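You operate a simulated robot arm through the tools that you are given. There is no shell and no other tool.

Carry out the task below with a simulated robot arm. There is one attempt and no reset: what you move stays moved.

## Task
Shim the motor's foot till the gap gauge shows 0 UM, then torque the base bolt.
Fine: purple knob to HELD and try the run switch first, then OFF again. Read the gauge and push in the slides that it calls for; run the bolt down by hand, pull it up with the green torque key till it clicks, put the key back. Leave the knob at HELD; pinch no finger, and don't drop the key or strip the bolt. Set down upright: torque key.

It is judged by the outcome, as a careful person would: the job done as asked, and still so three seconds after it is handed in. It fails if anything else is knocked over, pushed out of place, dropped, spilled or broken.

## Robot
A 6-joint arm with a two-finger gripper, fixed in place. Base frame: the origin is on the floor under the middle of its stand, x ahead of it, y to its left, z up. Units: mm, degrees, N and s.
It reaches about 1298 mm from its shoulder. Its first joint turns from -149.0 to 149.0 degrees. Payload 1.57 kg.
The tool frame sits at the grasp point between the pads (the TCP): z along the fingers, y along the line on which they close. The tips reach 21 mm beyond it. The gripper opens to 70 mm; its body begins 50 mm behind the TCP.
Orientation is that of the tool frame in the base frame, as [roll, pitch, yaw] about the fixed x, y, z axes, in that order (R = Rz(yaw) Ry(pitch) Rx(roll)). With the fingers straight down and closing along the base's y, the tool's x points along the base's -x, its y along +y and its z along -z.

## Interface
- The arm moves only by the tool send_rows. Its argument "deltas" is text: rows parted by semicolons, each of 7 numbers parted by spaces: the shift along the base's x, y, z in units of 400 mm (1.0 is 400 mm), then the turn, a rotation vector about the base's x, y, z in units of 120 degrees (1.0 is 120 degrees), then the finger opening in mm, from 0 to 70. In form: tx ty tz wx wy wz claw; .... A call has 1 to 20 rows; each row is the pose to reach, as a shift and turn from the pose commanded when the call began. A call with a number of a shift or a turn outside -1 to 1 is refused whole. A row lasts 0.2 s, in which the tool goes at most 50 mm and 8.6 degrees; a call with a longer step from one row to the next is refused whole, and so is a gripper value outside its range. Where a pose cannot be reached the arm comes as near as it can. A force on the tool above 40 N (or 10 N above the force at the start of the call, whichever is more), or a blocked arm, ends the call early, and 0.2 s more pass. The fingers move at their own pace (about 103.7 mm/s each) and stop on an object; they squeeze with about 30 N. The grip force told is the motor's: it shows also when the fingers shut on nothing. Time passes only in rows, and 0.2 s behind the last, so rows that repeat a pose let the fingers close. It gives the time, the measured TCP pose, the force on the tool (base axes), the opening and the grip force at its end, in the units of the frame above (readings bear some noise), with the torque about the TCP (base axes, N m) and any sound that the robot's microphone picked up, and new pictures: "views" is both (left out), scene, wrist or none.
- Cameras (640 x 400 px; columns grow to the right, rows downward): "scene" is fixed at [218.3, 501.8, 1407.9]; the picture's right is [0.23, -0.97, 0.00], its down [-0.76, -0.18, -0.63] and it looks along [0.61, 0.14, -0.78] (base axes); focal length 220 px, centre (320, 200). "wrist" rides on the gripper at [79, 4, -81] in the tool frame; the picture's right is [-0.05, 1.00, 0.00], its down [-0.67, -0.04, -0.74] and it looks along [-0.74, -0.04, 0.67] (tool axes); focal length 256 px, centre (320, 200). There is no depth. A picture from a camera that has moved, and an enlarged one, comes with that camera's place and axes in the base frame and with its lens.
- lift_body(by): slides the trunk up (or, below 0, down) by that many mm; the arm rides with it, the base frame stays. It gives what a move gives, with no picture.
- enlarge(camera, box): a new picture of the part [left, top, right, bottom] of that camera's present view, enlarged. No time passes.
- job_done(): hands the job in; it is judged then, once.

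Nothing tells you positions but the pictures and the camera data. Unless the task says otherwise, let go and move clear before handing in.

The tools are called after ">>>" as a command line: name --argument value ..., lists and objects as JSON in quotes. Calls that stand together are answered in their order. send_rows: Moves the arm, as the interface text tells. Its arguments: {"type":"object","properties":{"deltas":{"type":"string"},"views":{"type":"string","enum":["both","scene","wrist","none"]}},"required":["deltas"]} The other tools are called the same way: lift_body (by) moves the trunk up or down; enlarge (camera, box) takes an enlarged picture of a part of a camera's view; job_done () hands the job in.

At the start:

```text
clock: 0.0
eef_pos: [729.8, 270.3, 1170.8]
ee_rot: [180.0, 0.0, 179.9]
ft_force: [0.9, 0.4, -0.3]
moment: [0.01, 0.0, -0.02]
grip_width: 69.9
grasp_force: 0.1
trunk travel left (down, up): [-851.0, 119.0]
```

scene: 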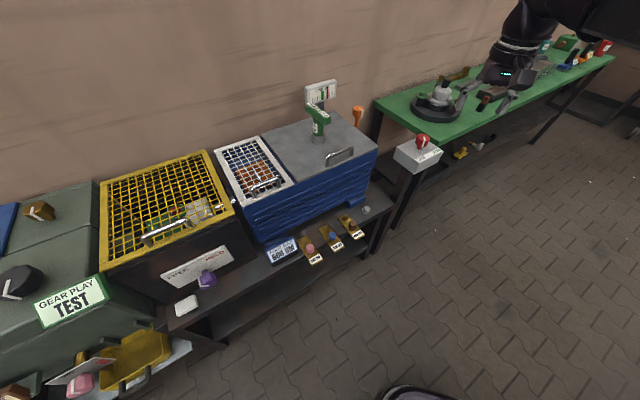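
wrist: 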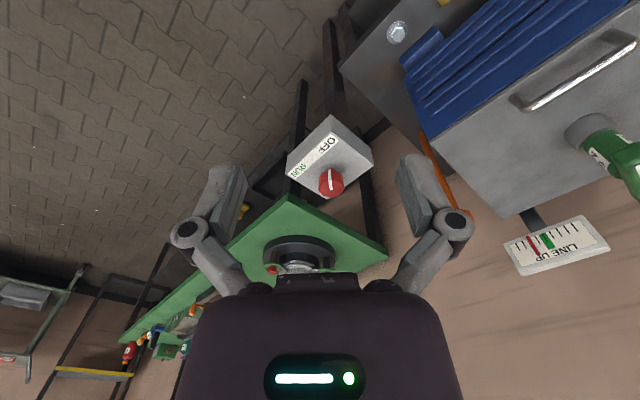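

I see a bench with a blue motor, a yellow-framed cage, a purple knob, three slides with tags, a green key standing on the motor or in a holder, and a red run switch on a grey box. I'll enlarge parts of the view before I move.

>>> enlarge --camera "scene" --box '[240, 180, 400, 280]'

>>> enlarge --camera "scene" --box '[140, 220, 300, 320]'

>>> enlarge --camera "scene" --box '[280, 70, 440, 170]'

>>> enlarge --camera "wrist" --box '[260, 100, 420, 200]'

>>> enlarge --camera "wrist" --box '[480, 100, 640, 300]'

```text
4.00 times, centred on (320, 230) of scene
camera zoom: at [218.3, 501.8, 1407.9], right [0.23, -0.97, 0.0], down [-0.76, -0.18, -0.63], along [0.61, 0.14, -0.78], focal length 879 px, centre (320, 80)
```

zoom: 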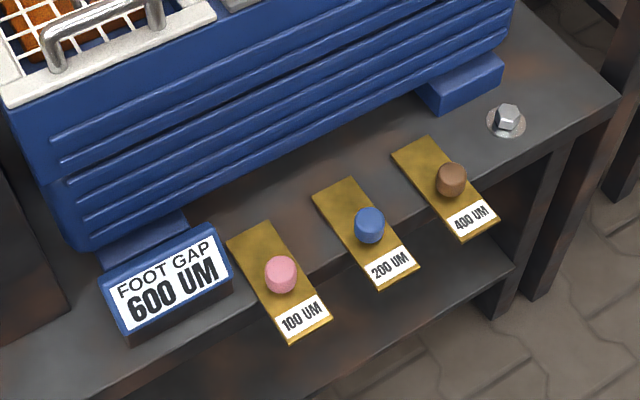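

```text
4.00 times, centred on (220, 270) of scene
camera zoom: at [218.3, 501.8, 1407.9], right [0.23, -0.97, 0.0], down [-0.76, -0.18, -0.63], along [0.61, 0.14, -0.78], focal length 879 px, centre (720, -80)
```

zoom: 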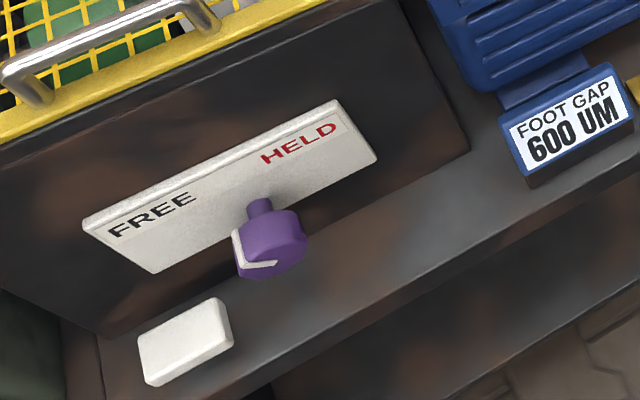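

```text
4.00 times, centred on (360, 120) of scene
camera zoom: at [218.3, 501.8, 1407.9], right [0.23, -0.97, 0.0], down [-0.76, -0.18, -0.63], along [0.61, 0.14, -0.78], focal length 879 px, centre (160, 520)
```

zoom: 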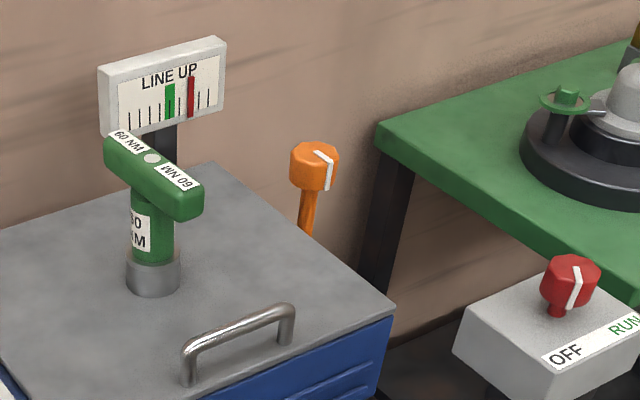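

```text
4.00 times, centred on (340, 150) of wrist
camera zoom: at [650.0, 275.7, 1250.9], right [0.05, 1.0, 0.0], down [0.67, -0.04, 0.74], along [0.74, -0.04, -0.67], focal length 1024 px, centre (240, 400)
```

zoom: 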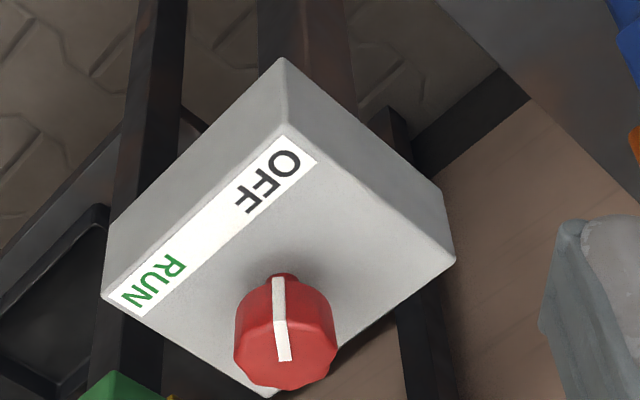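

```text
2.00 times, centred on (560, 200) of wrist
camera zoom: at [650.0, 275.7, 1250.9], right [0.05, 1.0, 0.0], down [0.67, -0.04, 0.74], along [0.74, -0.04, -0.67], focal length 512 px, centre (-160, 200)
```

zoom: 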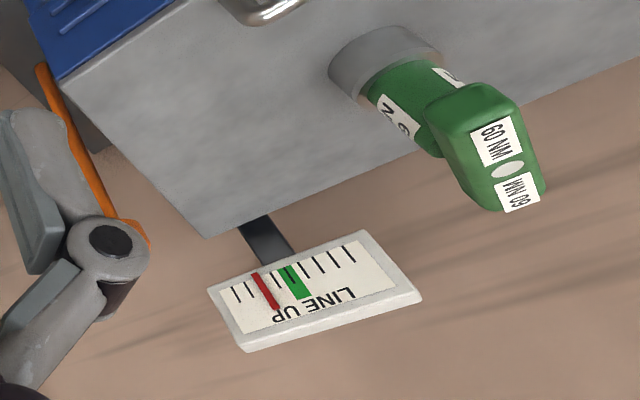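

The bench runs at about 45° across the front-left of the robot, with its top near z≈615. The bolt is near (820, 431, 629), the red switch knob near (1013, 279, 885) and the purple knob near (370, 910, 680). I'll swing the wrist camera towards the bench to measure better.

>>> send_rows --deltas "-0.07 0.07 0 0 0 0.047 70; -0.14 0.14 0 0 0 0.094 70; -0.21 0.21 0 0 0 0.141 70; -0.28 0.28 0 0 0 0.188 70; -0.35 0.35 0 0 0 0.235 70; -0.42 0.42 0 0 0 0.282 70; -0.49 0.49 0 0 0 0.329 70; -0.56 0.56 0 0 0 0.376 70"

```text
clock: 1.8
eef_pos: [506.7, 497.3, 1169.2]
ee_rot: [-180.0, 0.0, -134.8]
ft_force: [-0.3, 0.7, 0.1]
moment: [-0.02, 0.01, 0.0]
grip_width: 69.8
grasp_force: 0.0
trunk travel left (down, up): [-851.0, 119.0]
camera wrist: at [446.9, 444.1, 1250.9], right [-0.67, 0.74, 0.0], down [0.49, 0.45, 0.74], along [0.55, 0.5, -0.67], focal length 256 px, centre (320, 200)
```

scene: 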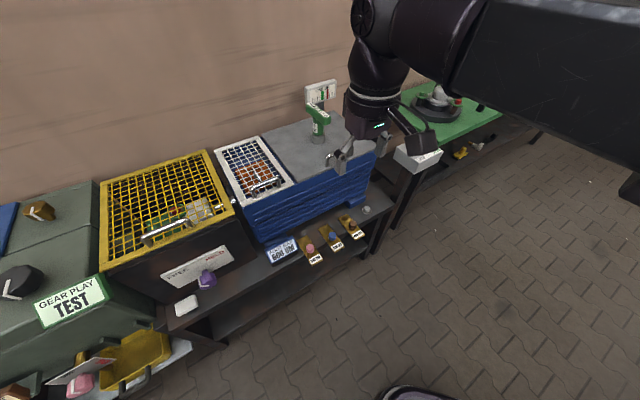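
wrist: 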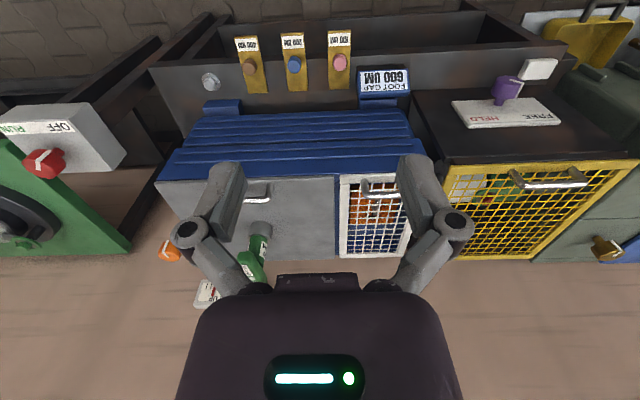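

The wrist view now takes in the whole bench, upside down. I'll enlarge parts of it to triangulate.

>>> enlarge --camera "wrist" --box '[180, 20, 420, 170]'

>>> enlarge --camera "wrist" --box '[400, 40, 640, 190]'

>>> enlarge --camera "wrist" --box '[140, 170, 380, 320]'

>>> enlarge --camera "wrist" --box '[0, 80, 200, 205]'

```text
2.67 times, centred on (300, 95) of wrist
camera zoom: at [446.9, 444.1, 1250.9], right [-0.67, 0.74, 0.0], down [0.49, 0.45, 0.74], along [0.55, 0.5, -0.67], focal length 683 px, centre (373, 480)
```

zoom: 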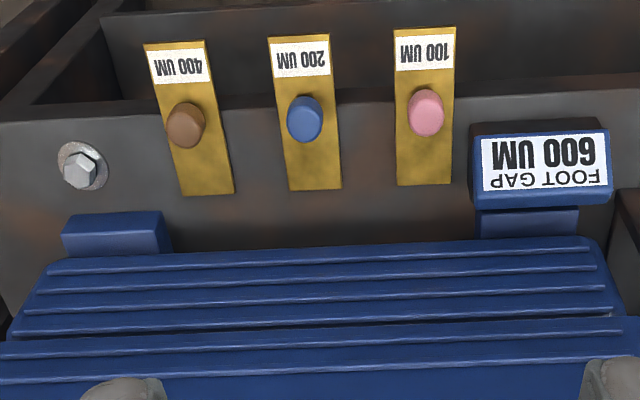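

```text
2.67 times, centred on (520, 115) of wrist
camera zoom: at [446.9, 444.1, 1250.9], right [-0.67, 0.74, 0.0], down [0.49, 0.45, 0.74], along [0.55, 0.5, -0.67], focal length 683 px, centre (-213, 427)
```

zoom: 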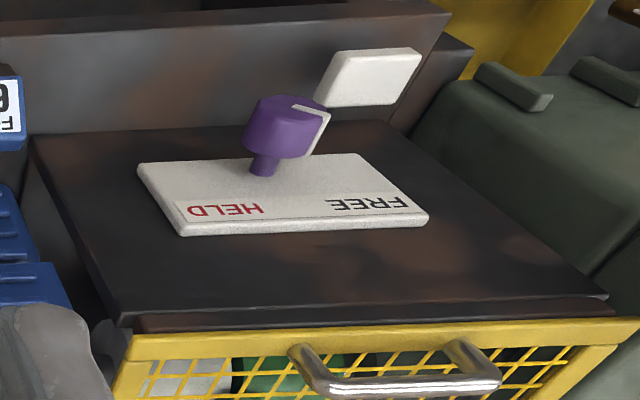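

```text
2.67 times, centred on (260, 245) of wrist
camera zoom: at [446.9, 444.1, 1250.9], right [-0.67, 0.74, 0.0], down [0.49, 0.45, 0.74], along [0.55, 0.5, -0.67], focal length 683 px, centre (480, 80)
```

zoom: 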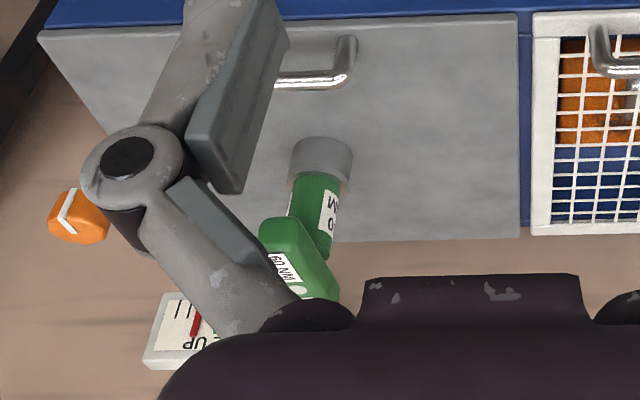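

```text
3.20 times, centred on (100, 142) of wrist
camera zoom: at [446.9, 444.1, 1250.9], right [-0.67, 0.74, 0.0], down [0.49, 0.45, 0.74], along [0.55, 0.5, -0.67], focal length 819 px, centre (1024, 384)
```

zoom: 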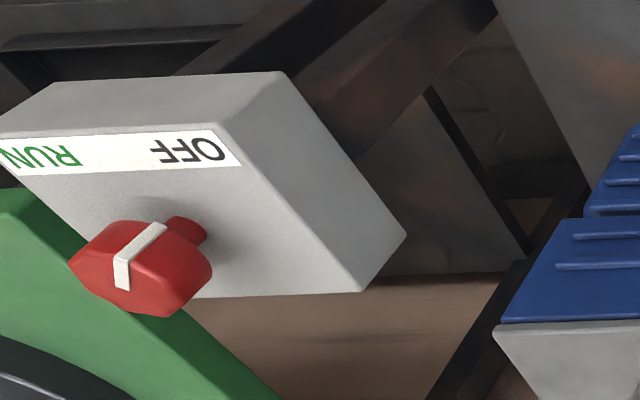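

The purple knob sits at about (364, 894, 714) on a near-vertical panel that faces me along (-0.7, -0.7, 0). I'll bring the wrist camera in front of it for a close look before I touch it.

>>> send_rows --deltas "-0.061 0.061 -0.073 0.016 -0.016 0 70; -0.123 0.123 -0.145 0.032 -0.032 0 70; -0.184 0.184 -0.218 0.048 -0.048 0 70; -0.245 0.245 -0.291 0.064 -0.064 0 70; -0.307 0.307 -0.364 0.08 -0.08 0 70; -0.368 0.368 -0.436 0.096 -0.096 0 70; -0.43 0.43 -0.509 0.112 -0.112 0 70; -0.491 0.491 -0.582 0.128 -0.128 0 70; -0.552 0.552 -0.655 0.144 -0.144 0 70; -0.614 0.614 -0.727 0.16 -0.16 0 70; -0.675 0.675 -0.8 0.177 -0.177 0 70"

```text
clock: 4.2
eef_pos: [226.6, 772.7, 1194.6]
ee_rot: [-179.9, 30.0, -134.9]
ft_force: [0.4, 0.2, 0.1]
moment: [-0.01, -0.01, 0.0]
grip_width: 70.0
grasp_force: 0.0
out of reach, approached as far as the arm can: row 1, 2, 3, 4, 5, 6, 7, 8, 9, 10, 11
trunk travel left (down, up): [-851.0, 119.0]
camera wrist: at [146.0, 697.3, 1225.0], right [-0.67, 0.74, 0.03], down [0.17, 0.12, 0.98], along [0.72, 0.66, -0.21], focal length 256 px, centre (320, 200)
```

scene: 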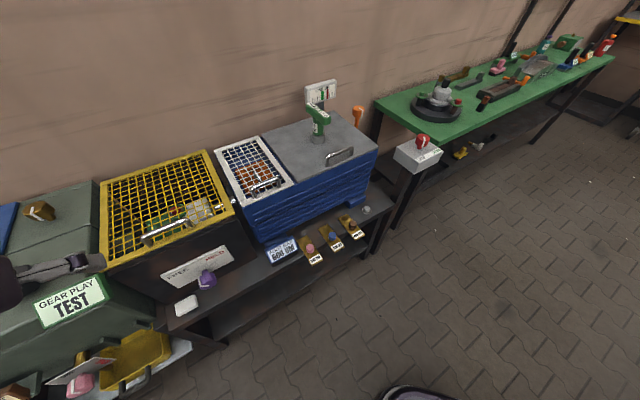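
wrist: 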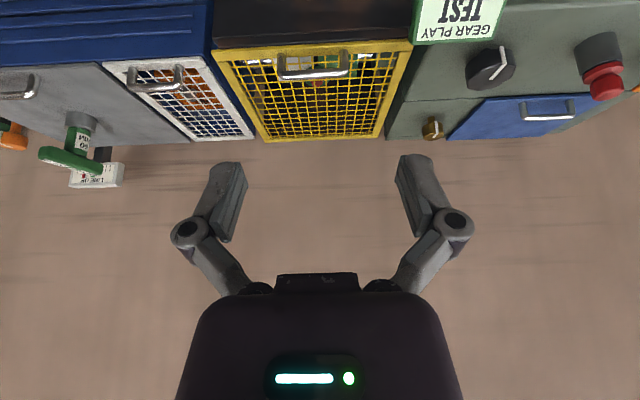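

The arm can't get that low at this trunk height, so I'll lower the trunk. The gripper is well in front of the bench, so there's clear space under it.

>>> lift_body --by -200

```text
clock: 6.4
eef_pos: [227.5, 771.2, 993.8]
ee_rot: [-179.9, 30.0, -135.0]
ft_force: [-0.2, -0.4, 1.1]
moment: [-0.01, 0.02, -0.02]
grip_width: 69.9
grasp_force: 0.0
trunk travel left (down, up): [-651.0, 319.0]
```

>>> lift_body --by -150

>>> send_rows --deltas "0 0 0 0 0 0 70"

```text
clock: 8.1
eef_pos: [226.5, 770.8, 844.7]
ee_rot: [-179.9, 30.0, -134.9]
ft_force: [0.0, 0.6, -1.2]
moment: [-0.03, -0.01, -0.04]
grip_width: 69.9
grasp_force: 0.0
trunk travel left (down, up): [-501.0, 469.0]
```

```text
clock: 8.5
eef_pos: [227.1, 772.8, 844.8]
ee_rot: [-179.9, 30.1, -134.9]
ft_force: [1.1, 0.6, -0.5]
moment: [0.04, 0.0, 0.02]
grip_width: 70.0
grasp_force: 0.1
trunk travel left (down, up): [-501.0, 469.0]
camera wrist: at [146.6, 696.2, 875.3], right [-0.67, 0.74, 0.03], down [0.17, 0.12, 0.98], along [0.72, 0.66, -0.21], focal length 256 px, centre (320, 200)
```

scene: 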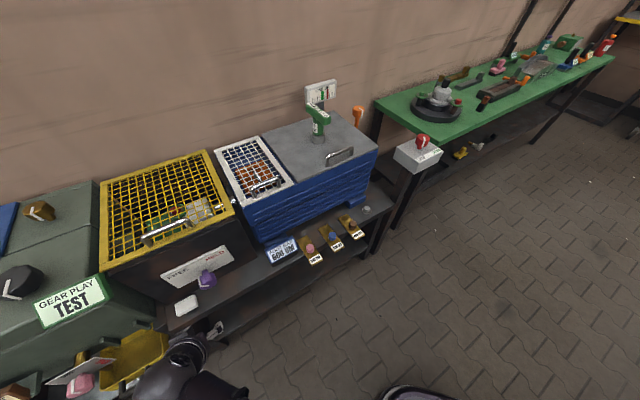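
wrist: 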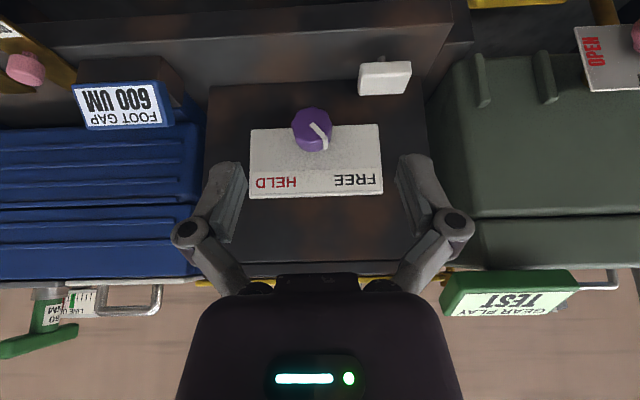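

>>> enlarge --camera "wrist" --box '[240, 80, 400, 205]'

>>> enlarge --camera "wrist" --box '[330, 20, 490, 120]'

```text
3.20 times, centred on (320, 142) of wrist
camera zoom: at [146.6, 696.2, 875.3], right [-0.67, 0.74, 0.03], down [0.17, 0.12, 0.98], along [0.72, 0.66, -0.21], focal length 819 px, centre (320, 384)
```

zoom: 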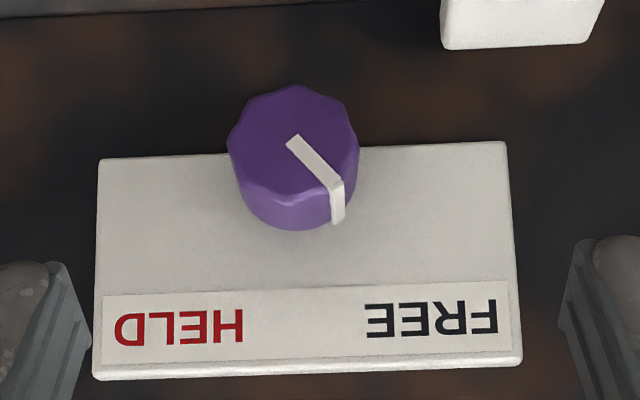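

```text
4.00 times, centred on (410, 70) of wrist
camera zoom: at [146.6, 696.2, 875.3], right [-0.67, 0.74, 0.03], down [0.17, 0.12, 0.98], along [0.72, 0.66, -0.21], focal length 1024 px, centre (-40, 720)
```

zoom: 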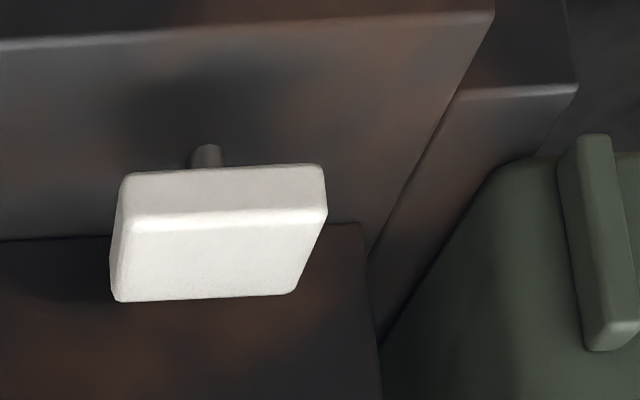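

The pointer is on FREE, up and to the left, and HELD is about 90° clockwise as seen from the front. I'll level the gripper towards the panel and check how far the arm can reach here.

>>> send_rows --deltas "0 0 0 0.044 -0.044 0 70; 0 0 0 0.088 -0.088 0 70; 0 0 0 0.133 -0.133 0 70; 0 0 0 0.177 -0.177 0 70; 0 0 0 0.221 -0.221 0 70; 0 0 0 0.265 -0.265 0 70; 0 0 0 0.309 -0.309 0 70; 0 0 0 0.354 -0.354 0 70"

```text
clock: 10.3
eef_pos: [230.5, 769.3, 1006.0]
ee_rot: [-40.6, 89.9, 4.6]
ft_force: [-0.9, -0.6, 0.2]
moment: [-0.03, -0.03, -0.02]
grip_width: 69.9
grasp_force: 0.0
out of reach, approached as far as the arm can: row 1, 2, 3, 4, 5, 6, 7, 8
trunk travel left (down, up): [-501.0, 469.0]
camera wrist: at [169.9, 714.5, 926.7], right [-0.71, 0.71, 0.05], down [-0.5, -0.55, 0.67], along [0.5, 0.44, 0.74], focal length 256 px, centre (320, 200)
```

scene: 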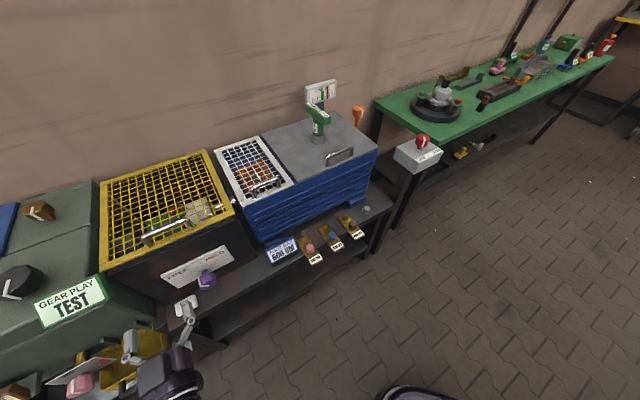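
wrist: 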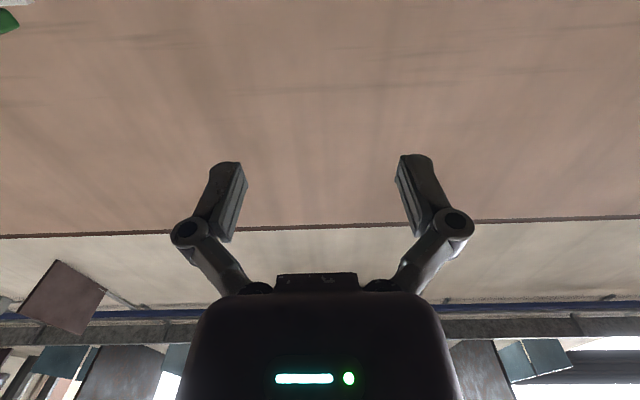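

The wrist seems held at one height whatever I command, so the trunk may be what sets the height. I'll test small moves up and down.

>>> send_rows --deltas "0 0 0.05 0 0 0 70; 0 0 0.1 0 0 0 70" --views "none"

```text
clock: 10.9
eef_pos: [230.2, 769.8, 1007.3]
ee_rot: [-36.7, 89.9, 8.3]
ft_force: [0.0, 0.1, -0.3]
moment: [-0.01, -0.01, -0.03]
grip_width: 69.8
grasp_force: 0.0
out of reach, approached as far as the arm can: row 1, 2
trunk travel left (down, up): [-501.0, 469.0]
```

The arm can't move up or down itself. Only the trunk and the tool's pitch change the height. I'll check whether the commanded pose resets to the reached one.

>>> send_rows --deltas "0 0 0 0 0 0 70; 0 0 0 0 0 0 70" --views "none"

```text
clock: 11.5
eef_pos: [230.0, 769.3, 1005.5]
ee_rot: [-41.8, 89.9, 3.2]
ft_force: [-0.4, -0.4, 0.0]
moment: [0.03, 0.03, 0.02]
grip_width: 70.1
grasp_force: 0.0
trunk travel left (down, up): [-501.0, 469.0]
```

Confirmed: the trunk sets the height, and the wrist reaches the place and turn I command. I put the purple knob's axis at u≈-370, z≈719, with its front face about 872 mm out along the 45° direction. I'll lower the trunk to that height while still well clear of the bench.

>>> lift_body --by -200

>>> lift_body --by -86

>>> send_rows --deltas "0.01 -0.01 0 0 0 0 70; 0.02 -0.02 0 0 0 0 70; 0.02 -0.02 0 0 0 0 70"

```text
clock: 13.7
eef_pos: [231.1, 769.5, 806.9]
ee_rot: [-41.3, 89.8, 3.7]
ft_force: [1.0, 0.2, -0.6]
moment: [0.01, 0.03, -0.02]
grip_width: 70.0
grasp_force: 0.1
trunk travel left (down, up): [-301.0, 669.0]
```

```text
clock: 14.9
eef_pos: [229.9, 769.0, 719.4]
ee_rot: [-41.6, 89.8, 3.5]
ft_force: [0.5, 0.6, 0.3]
moment: [0.01, 0.06, -0.02]
grip_width: 69.9
grasp_force: 0.1
trunk travel left (down, up): [-215.0, 755.0]
```

```text
clock: 15.7
eef_pos: [238.3, 761.6, 720.1]
ee_rot: [-50.1, 89.9, -5.2]
ft_force: [-0.7, -0.2, 0.2]
moment: [0.01, 0.01, -0.01]
grip_width: 69.9
grasp_force: 0.1
trunk travel left (down, up): [-215.0, 755.0]
camera wrist: at [178.0, 706.7, 640.7], right [-0.71, 0.71, 0.05], down [-0.5, -0.55, 0.66], along [0.5, 0.44, 0.75], focal length 256 px, centre (320, 200)
```

scene: 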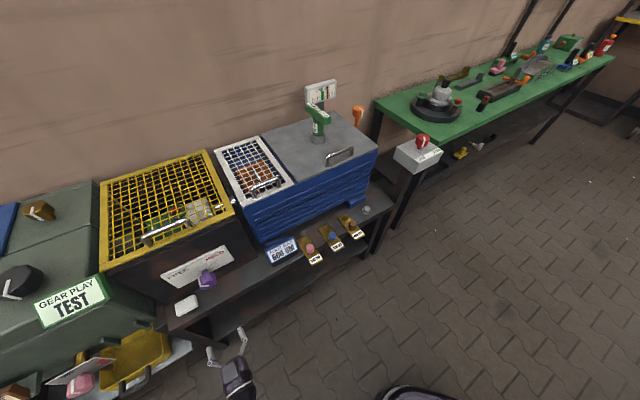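
wrist: 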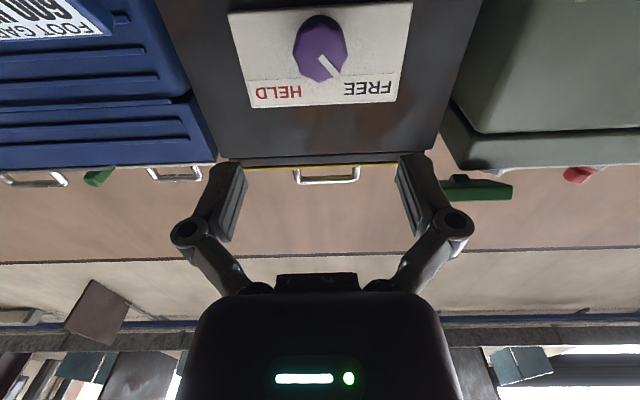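

The knob lines up with the tool axis. I'll advance part of the way and check again.

>>> send_rows --deltas "0.045 0.045 0 0 0 0 70; 0.09 0.09 0 0 0 0 70; 0.135 0.135 0 0 0 0 70; 0.177 0.177 0 0 0 0 70; 0.21 0.21 0 0 0 0 70; 0.21 0.21 0 0 0 0 70"

```text
clock: 17.1
eef_pos: [322.6, 846.9, 720.3]
ee_rot: [-64.5, 90.0, -19.5]
ft_force: [0.0, -0.2, 0.5]
moment: [-0.02, 0.0, 0.01]
grip_width: 70.4
grasp_force: 0.0
trunk travel left (down, up): [-215.0, 755.0]
camera wrist: at [262.0, 791.6, 640.6], right [-0.71, 0.71, 0.05], down [-0.5, -0.55, 0.67], along [0.5, 0.44, 0.74], focal length 256 px, centre (320, 200)
```

scene: 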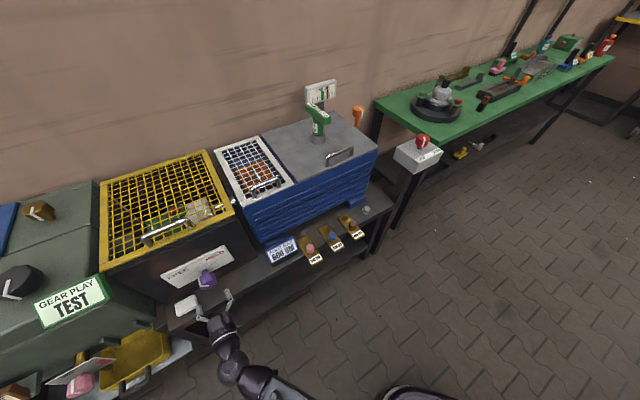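
wrist: 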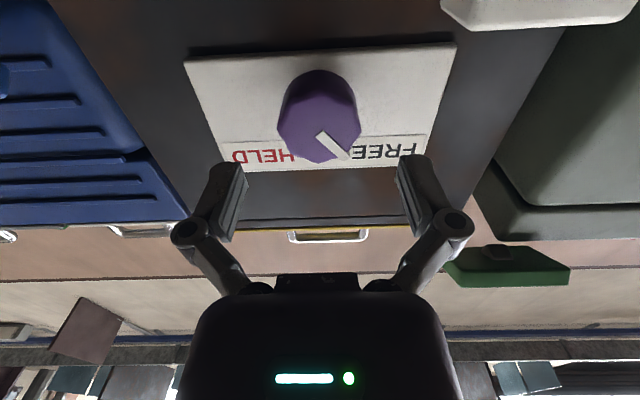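

The alignment holds, and the knob face is about 40 mm ahead. I'll slide over the knob and close.

>>> send_rows --deltas "0.03 0.03 0 0 0 0 70; 0.06 0.06 0 0 0 0 70; 0.088 0.088 0 0 0 0 70; 0.088 0.088 0 0 0 0 70"

```text
clock: 18.1
eef_pos: [358.1, 879.2, 720.7]
ee_rot: [-31.4, 89.8, 13.5]
ft_force: [0.2, 0.2, 0.3]
moment: [0.01, 0.01, -0.01]
grip_width: 69.9
grasp_force: 0.0
trunk travel left (down, up): [-215.0, 755.0]
camera wrist: at [297.8, 825.3, 640.8], right [-0.71, 0.71, 0.05], down [-0.5, -0.55, 0.66], along [0.5, 0.44, 0.75], focal length 256 px, centre (320, 200)
```

scene: 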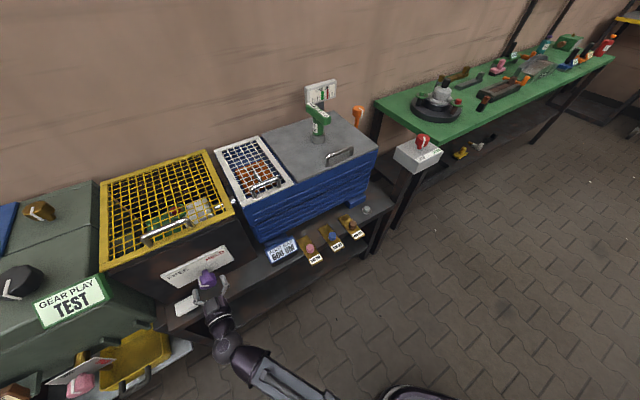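
wrist: 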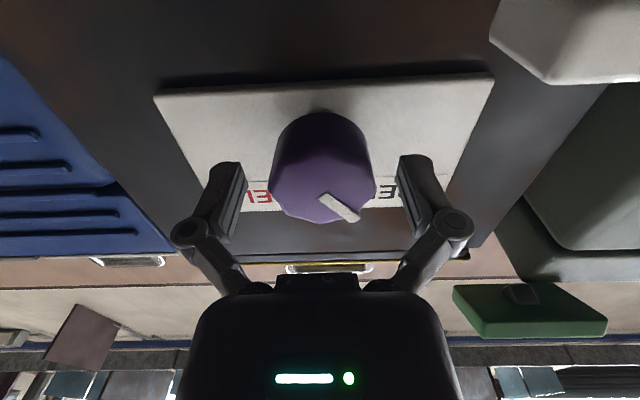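

The knob sits centred between the fingers. I'll close on it.

>>> send_rows --deltas "0 0 0 0 0 0 40; 0 0 0 0 0 0 40; 0 0 0 0 0 0 40" --views "wrist"

```text
clock: 18.9
eef_pos: [358.5, 880.7, 720.9]
ee_rot: [-30.8, 89.8, 14.3]
ft_force: [-9.5, -3.2, -2.1]
moment: [-0.11, 0.24, 0.36]
grip_width: 47.1
grasp_force: 31.9
trunk travel left (down, up): [-215.0, 755.0]
camera wrist: at [296.7, 825.2, 641.0], right [-0.71, 0.7, 0.05], down [-0.5, -0.55, 0.66], along [0.5, 0.44, 0.75], focal length 256 px, centre (320, 200)
```

wrist: 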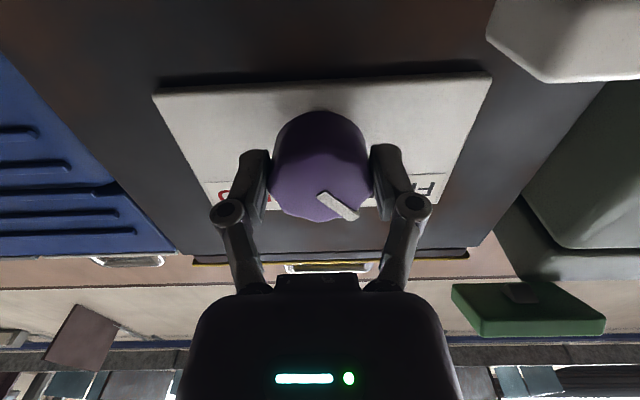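

The grip is firm at 47 mm. I'll turn it clockwise towards HELD, half the way first.

>>> send_rows --deltas "0 0 0 0.044 0.044 0 40; 0 0 0 0.088 0.088 0 40; 0 0 0 0.132 0.132 0 40; 0 0 0 0.177 0.177 0 40; 0 0 0 0.221 0.221 0 40; 0 0 0 0.265 0.265 0 40"

```text
clock: 20.3
eef_pos: [354.5, 882.1, 722.9]
ee_rot: [89.6, 45.1, 134.7]
ft_force: [-20.4, 13.0, 15.4]
moment: [0.35, -0.55, -0.19]
grip_width: 47.1
grasp_force: 32.0
trunk travel left (down, up): [-215.0, 755.0]
camera wrist: at [256.0, 866.3, 668.3], right [-0.48, 0.47, 0.74], down [-0.18, -0.88, 0.44], along [0.86, 0.08, 0.5], focal length 256 px, centre (320, 200)
```

scene: 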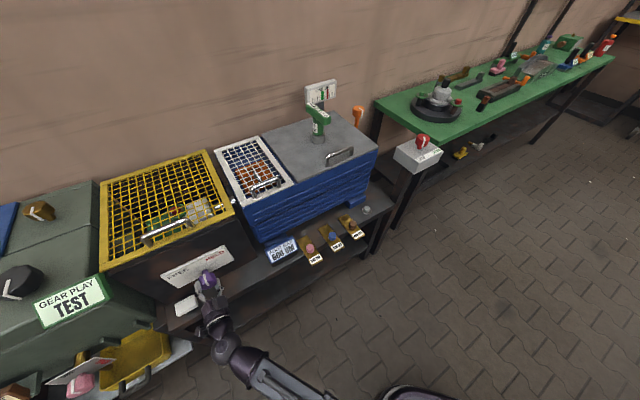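
wrist: 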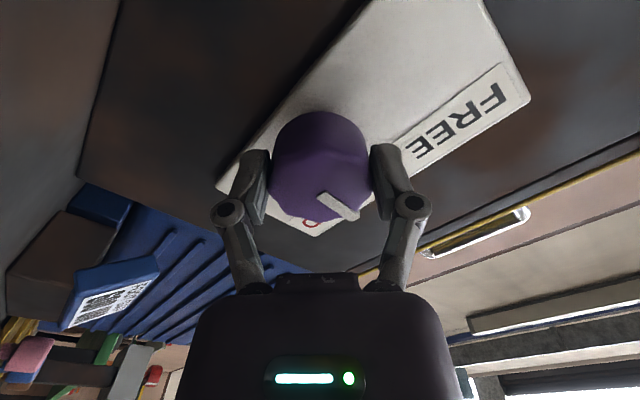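

The knob turns along with the gripper. The side force says my axis sits a little low and to the right, so I'll shift slightly and then finish the quarter turn.

>>> lift_body --by 3

>>> send_rows --deltas "-0.007 0.007 0 0.02 0.02 0 40; -0.008 0.008 0 0.06 0.06 0 40; -0.008 0.008 0 0.1 0.1 0 40; -0.008 0.008 0 0.14 0.14 0 40; -0.008 0.008 0 0.18 0.18 0 40; -0.008 0.008 0 0.22 0.22 0 40; -0.008 0.008 0 0.265 0.265 0 40"

```text
clock: 20.8
eef_pos: [358.4, 881.0, 723.9]
ee_rot: [89.7, 45.1, 134.7]
ft_force: [-5.4, 9.1, 11.3]
moment: [0.18, -0.16, -0.06]
grip_width: 49.6
grasp_force: 7.2
trunk travel left (down, up): [-218.0, 752.0]
```

```text
clock: 22.4
eef_pos: [355.9, 884.3, 721.5]
ee_rot: [90.8, 6.3, 135.0]
ft_force: [1.1, 1.0, 18.2]
moment: [0.14, -0.22, -0.24]
grip_width: 52.3
grasp_force: 9.0
out of reach, approached as far as the arm can: row 7
trunk travel left (down, up): [-218.0, 752.0]
stopped in row 7: the force on the tool passed its limit at 71 N (the readings are from after the stop); the commanded pose is now the measured one
camera wrist: at [242.1, 882.8, 718.5], right [-0.03, 0.05, 1.0], down [-0.06, -1.0, 0.05], along [1.0, -0.05, 0.03], focal length 256 px, centre (320, 200)
```

scene: 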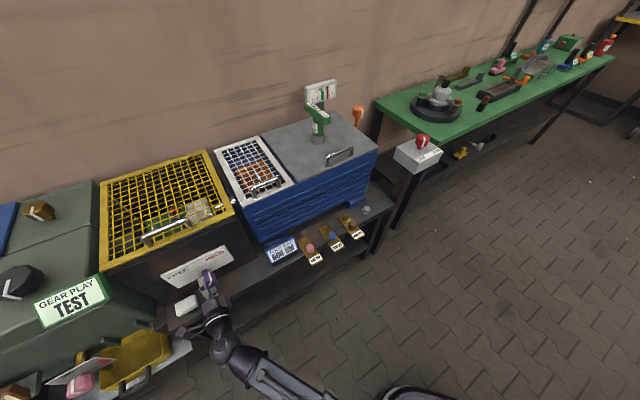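
wrist: 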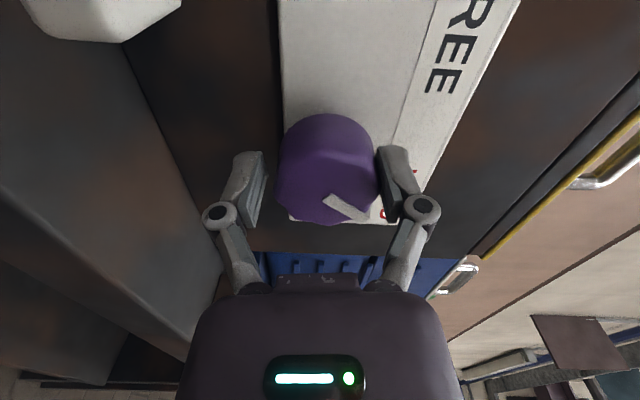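

The knob followed through to about +84° and met its stop, and the pointer now aims towards HELD. I'll let go, back off, and check it straight on.

>>> send_rows --deltas "0 0 0 0 0 0 62; 0 0 0 0 0 0 70; 0 0 0 0 0 0 70; -0.04 -0.04 0 0 0 0 70; -0.08 -0.08 0 0 0 0 70; -0.12 -0.12 0 0 0 0 70; -0.18 -0.18 0 0 0 0 70; -0.24 -0.24 0 0 0 0 70"

```text
clock: 24.1
eef_pos: [258.4, 788.7, 719.6]
ee_rot: [91.0, 6.2, 135.1]
ft_force: [0.1, 0.5, -0.4]
moment: [-0.02, -0.01, 0.0]
grip_width: 70.1
grasp_force: 0.0
trunk travel left (down, up): [-218.0, 752.0]
camera wrist: at [145.5, 787.6, 716.4], right [-0.03, 0.05, 1.0], down [-0.06, -1.0, 0.05], along [1.0, -0.05, 0.03], focal length 256 px, centre (320, 200)
```

scene: 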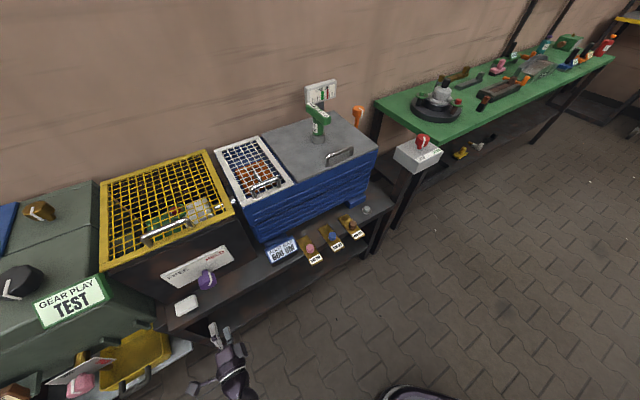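
wrist: 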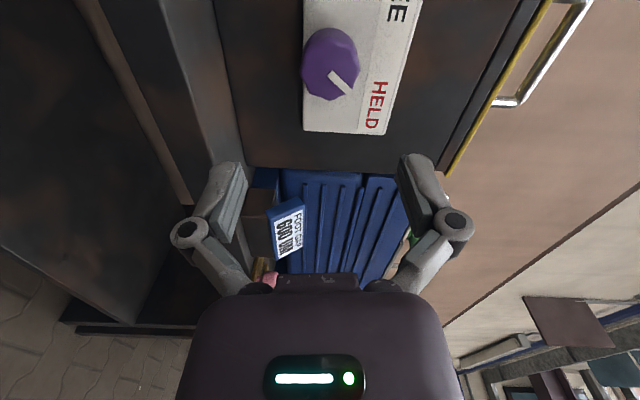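

>>> enlarge --camera "wrist" --box '[280, 0, 440, 140]'

>>> enlarge --camera "scene" --box '[150, 230, 270, 320]'

```text
2.86 times, centred on (360, 70) of wrist
camera zoom: at [145.5, 787.6, 716.4], right [-0.03, 0.05, 1.0], down [-0.06, -1.0, 0.05], along [1.0, -0.05, 0.03], focal length 731 px, centre (206, 571)
```

zoom: 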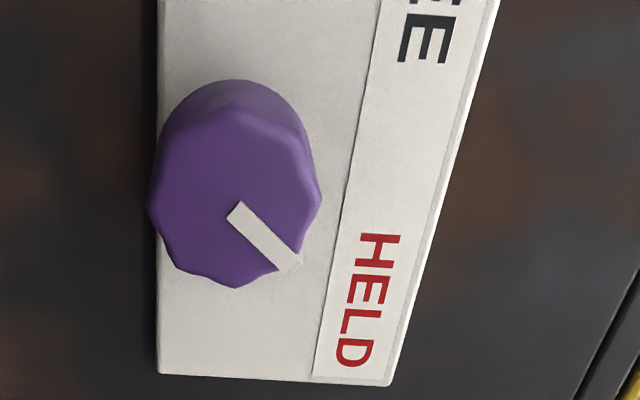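

```text
4.44 times, centred on (210, 275) of scene
camera zoom: at [218.3, 501.8, 1407.9], right [0.23, -0.97, 0.0], down [-0.76, -0.18, -0.63], along [0.61, 0.14, -0.78], focal length 977 px, centre (809, -133)
```

zoom: 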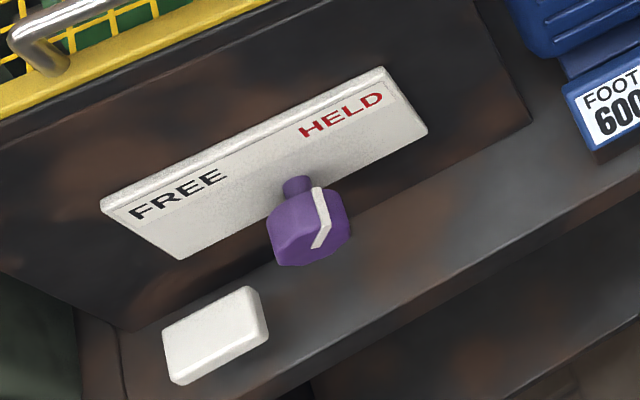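

The knob now points to HELD. Next is the red switch: its knob axis looks vertical at about (999, 278), with its top near z≈906 on a box whose top is at z≈857. I'll unroll the wrist, raise the trunk, then point the tool down and travel there.

>>> send_rows --deltas "-0.02 -0.02 0 -0.049 -0.049 0 70; -0.04 -0.04 0 -0.099 -0.099 0 70; -0.06 -0.06 0 -0.148 -0.148 0 70; -0.08 -0.08 0 -0.198 -0.198 0 70; -0.1 -0.1 0 -0.247 -0.247 0 70; -0.1 -0.1 0 -0.297 -0.297 0 70; -0.1 -0.1 0 -0.346 -0.346 0 70; -0.1 -0.1 0 -0.396 -0.396 0 70; -0.1 -0.1 0 -0.445 -0.445 0 70; -0.1 -0.1 0 -0.495 -0.495 0 70" --views "none"

>>> lift_body --by 225

>>> lift_body --by 225

```text
clock: 26.4
eef_pos: [218.6, 749.5, 723.3]
ee_rot: [-130.6, 89.6, -86.3]
ft_force: [-0.2, 0.2, -0.5]
moment: [0.01, -0.01, 0.01]
grip_width: 70.1
grasp_force: 0.1
trunk travel left (down, up): [-218.0, 752.0]
```

```text
clock: 28.7
eef_pos: [220.2, 749.9, 947.0]
ee_rot: [-155.3, 89.7, -111.3]
ft_force: [0.0, -0.4, 0.8]
moment: [-0.01, 0.0, -0.01]
grip_width: 70.1
grasp_force: 0.0
trunk travel left (down, up): [-443.0, 527.0]
```

```text
clock: 31.1
eef_pos: [219.1, 750.5, 1171.3]
ee_rot: [-155.2, 89.6, -111.0]
ft_force: [1.1, 0.0, 0.8]
moment: [0.02, 0.01, 0.01]
grip_width: 70.0
grasp_force: 0.1
trunk travel left (down, up): [-668.0, 302.0]
```

The trunk is raised. I'll tilt the tool straight down while moving towards the middle.

>>> send_rows --deltas "0.041 -0.034 -0.067 -0.048 0.048 0 70; 0.082 -0.068 -0.132 -0.096 0.096 0 70; 0.123 -0.102 -0.194 -0.145 0.145 0 70; 0.164 -0.136 -0.252 -0.193 0.193 0 70; 0.205 -0.17 -0.306 -0.241 0.241 0 70; 0.247 -0.205 -0.353 -0.289 0.289 0 70; 0.288 -0.239 -0.393 -0.337 0.337 0 70; 0.329 -0.273 -0.425 -0.386 0.386 0 70; 0.37 -0.307 -0.448 -0.434 0.434 0 70; 0.411 -0.341 -0.463 -0.482 0.482 0 70; 0.4525 -0.375 -0.4675 -0.53 0.53 0 70"

```text
clock: 33.5
eef_pos: [400.5, 600.9, 986.9]
ee_rot: [-179.1, -0.4, -134.9]
ft_force: [-0.3, -0.2, 0.8]
moment: [-0.02, -0.02, 0.03]
grip_width: 69.9
grasp_force: 0.0
out of reach, approached as far as the arm can: row 11
trunk travel left (down, up): [-668.0, 302.0]
camera wrist: at [340.1, 547.6, 1068.3], right [-0.67, 0.74, -0.02], down [0.49, 0.46, 0.74], along [0.56, 0.49, -0.67], focal length 256 px, centre (320, 200)
```

scene: 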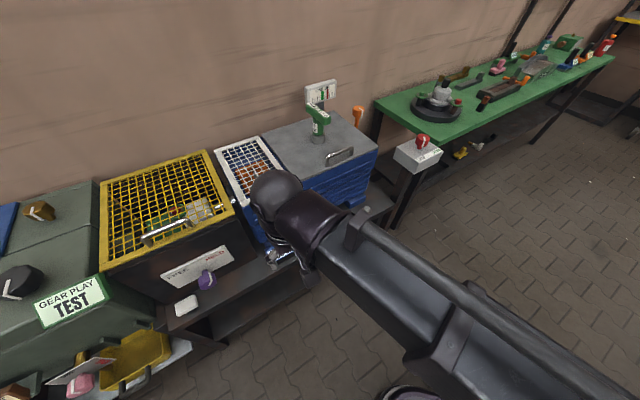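
wrist: 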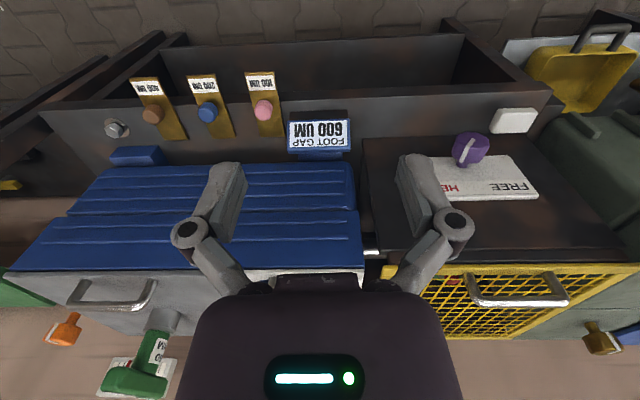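

The tool points down with about a 1° tilt, which I'll correct. Then I'll travel towards the red switch.

>>> send_rows --deltas "0.05 -0.027 0 0.0077 0.003 0 70; 0.1 -0.054 0 0.0077 0.003 0 70" --views "none"

>>> send_rows --deltas "0.1 -0.054 0 0 0 -0.03 70; 0.2 -0.108 0 0 0 -0.06 70; 0.3 -0.162 0 0 0 -0.1 70; 0.4 -0.216 0 0 0 -0.14 70; 0.5 -0.27 0 0 0 -0.18 70; 0.6 -0.324 0 0 0 -0.22 70; 0.7 -0.378 0 0 0 -0.25 70; 0.8 -0.432 0 0 0 -0.25 70; 0.9 -0.486 0 0 0 -0.25 70; 1.0 -0.54 0 0 0 -0.25 70"

```text
clock: 34.1
eef_pos: [440.4, 578.1, 987.3]
ee_rot: [180.0, 0.1, -134.9]
ft_force: [-0.8, 0.9, 0.2]
moment: [0.0, 0.04, 0.01]
grip_width: 69.8
grasp_force: 0.1
trunk travel left (down, up): [-668.0, 302.0]
```

```text
clock: 36.3
eef_pos: [840.8, 360.0, 987.6]
ee_rot: [-179.9, 0.2, -164.9]
ft_force: [0.2, 0.2, -0.8]
moment: [0.01, -0.03, -0.02]
grip_width: 70.1
grasp_force: 0.1
trunk travel left (down, up): [-668.0, 302.0]
camera wrist: at [762.8, 342.6, 1067.4], right [-0.21, 0.98, 0.0], down [0.65, 0.14, 0.75], along [0.73, 0.16, -0.67], focal length 256 px, centre (320, 200)
```

scene: 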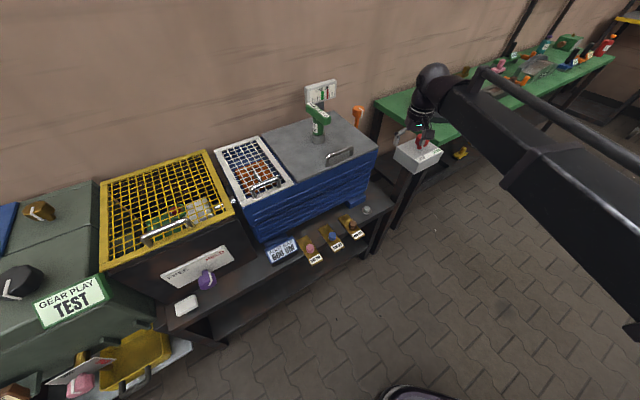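
wrist: 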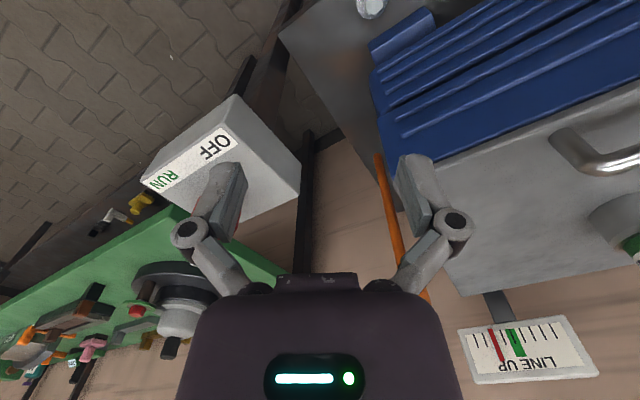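

The left finger hides the red knob. I'll move nearly over it and look again.

>>> send_rows --deltas "0.068 -0.052 0 0 0 0 70; 0.136 -0.104 0 0 0 0 70; 0.204 -0.156 0 0 0 0 70; 0.2725 -0.2075 0 0 0 0 70; 0.2725 -0.2075 0 0 0 0 70"

```text
clock: 37.5
eef_pos: [950.1, 278.3, 986.2]
ee_rot: [-180.0, 0.2, -164.9]
ft_force: [-0.1, 0.2, -0.3]
moment: [0.0, 0.0, 0.01]
grip_width: 70.1
grasp_force: 0.1
trunk travel left (down, up): [-668.0, 302.0]
camera wrist: at [871.6, 261.1, 1067.8], right [-0.21, 0.98, 0.0], down [0.65, 0.14, 0.75], along [0.73, 0.16, -0.67], focal length 256 px, centre (320, 200)
```

scene: 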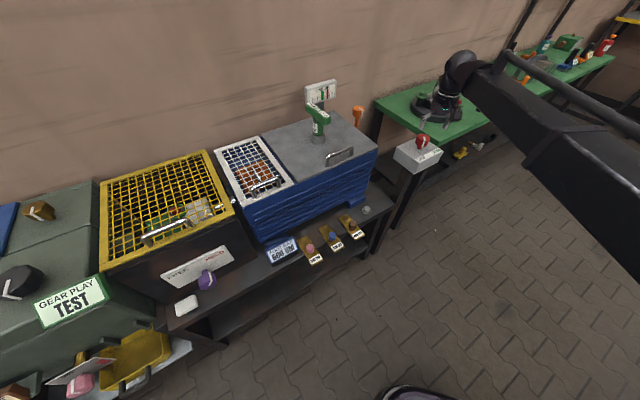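
wrist: 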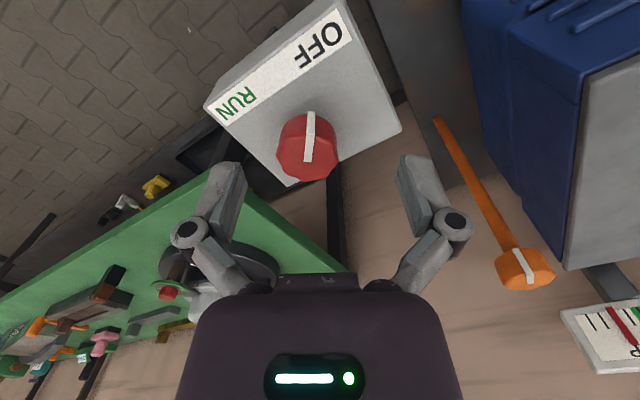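

The red knob axis is at about (1002, 279) with its top near z≈906. I'll centre over it and pre-turn the gripper by -45°, so the OFF→RUN swing stays in the middle of the wrist's range.

>>> send_rows --deltas "0.025 0 0 0 0 -0.0625 70; 0.05 0 0 0 0 -0.125 70; 0.08 0.001 0 0 0 -0.1875 70; 0.1 0.001 0 0 0 -0.25 70; 0.12 0.002 0 0 0 -0.3125 70; 0.13 0.002 0 0 0 -0.375 70; 0.13 0.002 0 0 0 -0.375 70"

```text
clock: 39.1
eef_pos: [1001.2, 279.4, 987.4]
ee_rot: [-180.0, 0.2, 150.0]
ft_force: [0.6, 0.0, -0.1]
moment: [-0.01, -0.03, 0.02]
grip_width: 70.1
grasp_force: 0.1
trunk travel left (down, up): [-668.0, 302.0]
camera wrist: at [934.2, 322.6, 1067.7], right [0.55, 0.84, 0.0], down [0.56, -0.36, 0.75], along [0.63, -0.41, -0.67], focal length 256 px, centre (320, 200)
```

scene: 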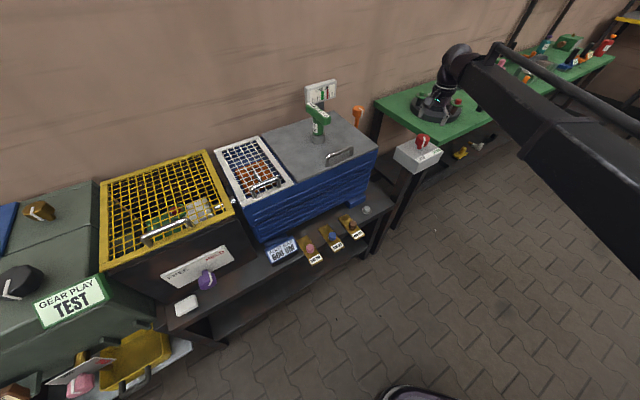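
wrist: 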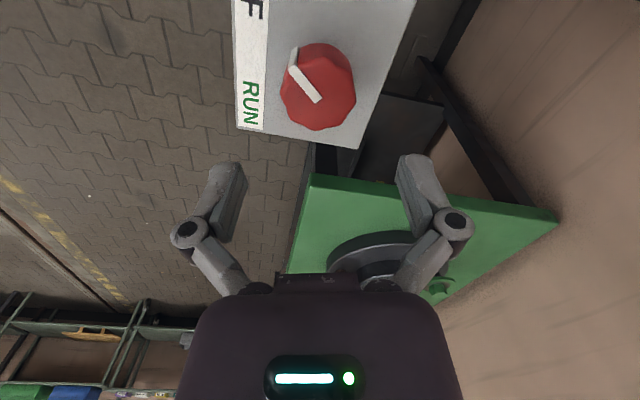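

It lines up well with the knob. I'll lower in two steps.

>>> lift_body --by -60

>>> send_rows --deltas "0 0 0 0 0 0 70" --views "wrist"

```text
clock: 40.1
eef_pos: [1001.0, 279.5, 927.5]
ee_rot: [-180.0, 0.1, 150.1]
ft_force: [0.1, 0.1, -0.5]
moment: [0.01, 0.02, -0.03]
grip_width: 70.0
grasp_force: 0.1
trunk travel left (down, up): [-608.0, 362.0]
```

```text
clock: 40.5
eef_pos: [1000.5, 279.8, 926.1]
ee_rot: [-180.0, 0.2, 150.1]
ft_force: [0.9, 0.4, -0.3]
moment: [0.01, -0.02, -0.01]
grip_width: 70.0
grasp_force: 0.1
trunk travel left (down, up): [-608.0, 362.0]
camera wrist: at [934.1, 322.5, 1007.7], right [0.54, 0.84, 0.0], down [0.56, -0.36, 0.75], along [0.63, -0.41, -0.67], focal length 256 px, centre (320, 200)
```

wrist: 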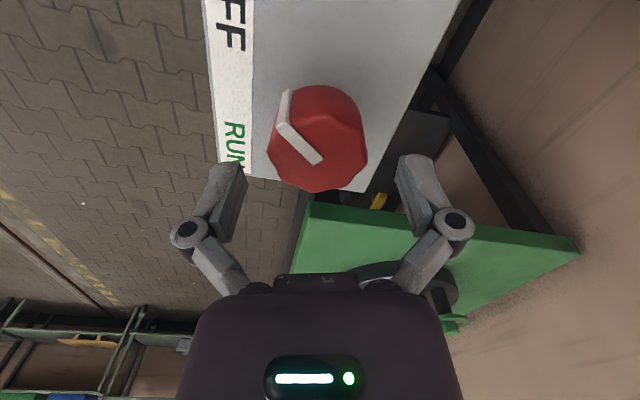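

>>> lift_body --by -28

>>> send_rows --deltas "0 0 0 0 0 0 40; 0 0 0 0 0 0 40; 0 0 0 0 0 0 40" --views "wrist"

```text
clock: 41.2
eef_pos: [1001.1, 279.5, 898.7]
ee_rot: [180.0, 0.3, 150.1]
ft_force: [0.0, 0.5, -0.6]
moment: [-0.04, 0.0, 0.01]
grip_width: 69.7
grasp_force: 0.0
trunk travel left (down, up): [-580.0, 390.0]
```

```text
clock: 42.0
eef_pos: [1000.5, 278.0, 899.4]
ee_rot: [179.9, 0.2, 150.1]
ft_force: [0.1, -3.3, 5.1]
moment: [-0.07, 0.06, -0.02]
grip_width: 47.7
grasp_force: 32.7
trunk travel left (down, up): [-580.0, 390.0]
camera wrist: at [933.7, 321.8, 980.4], right [0.54, 0.84, 0.0], down [0.56, -0.36, 0.75], along [0.63, -0.41, -0.66], focal length 256 px, centre (320, 200)
```

wrist: 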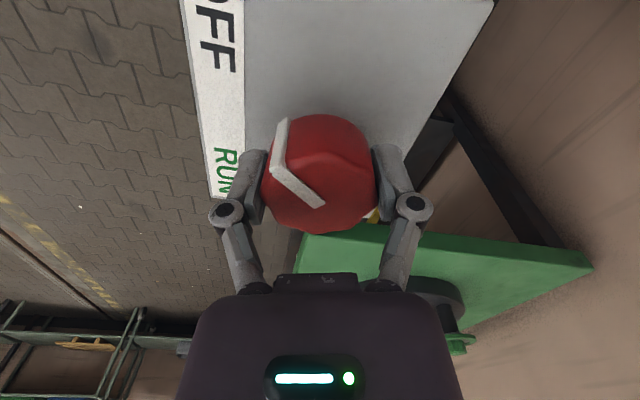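

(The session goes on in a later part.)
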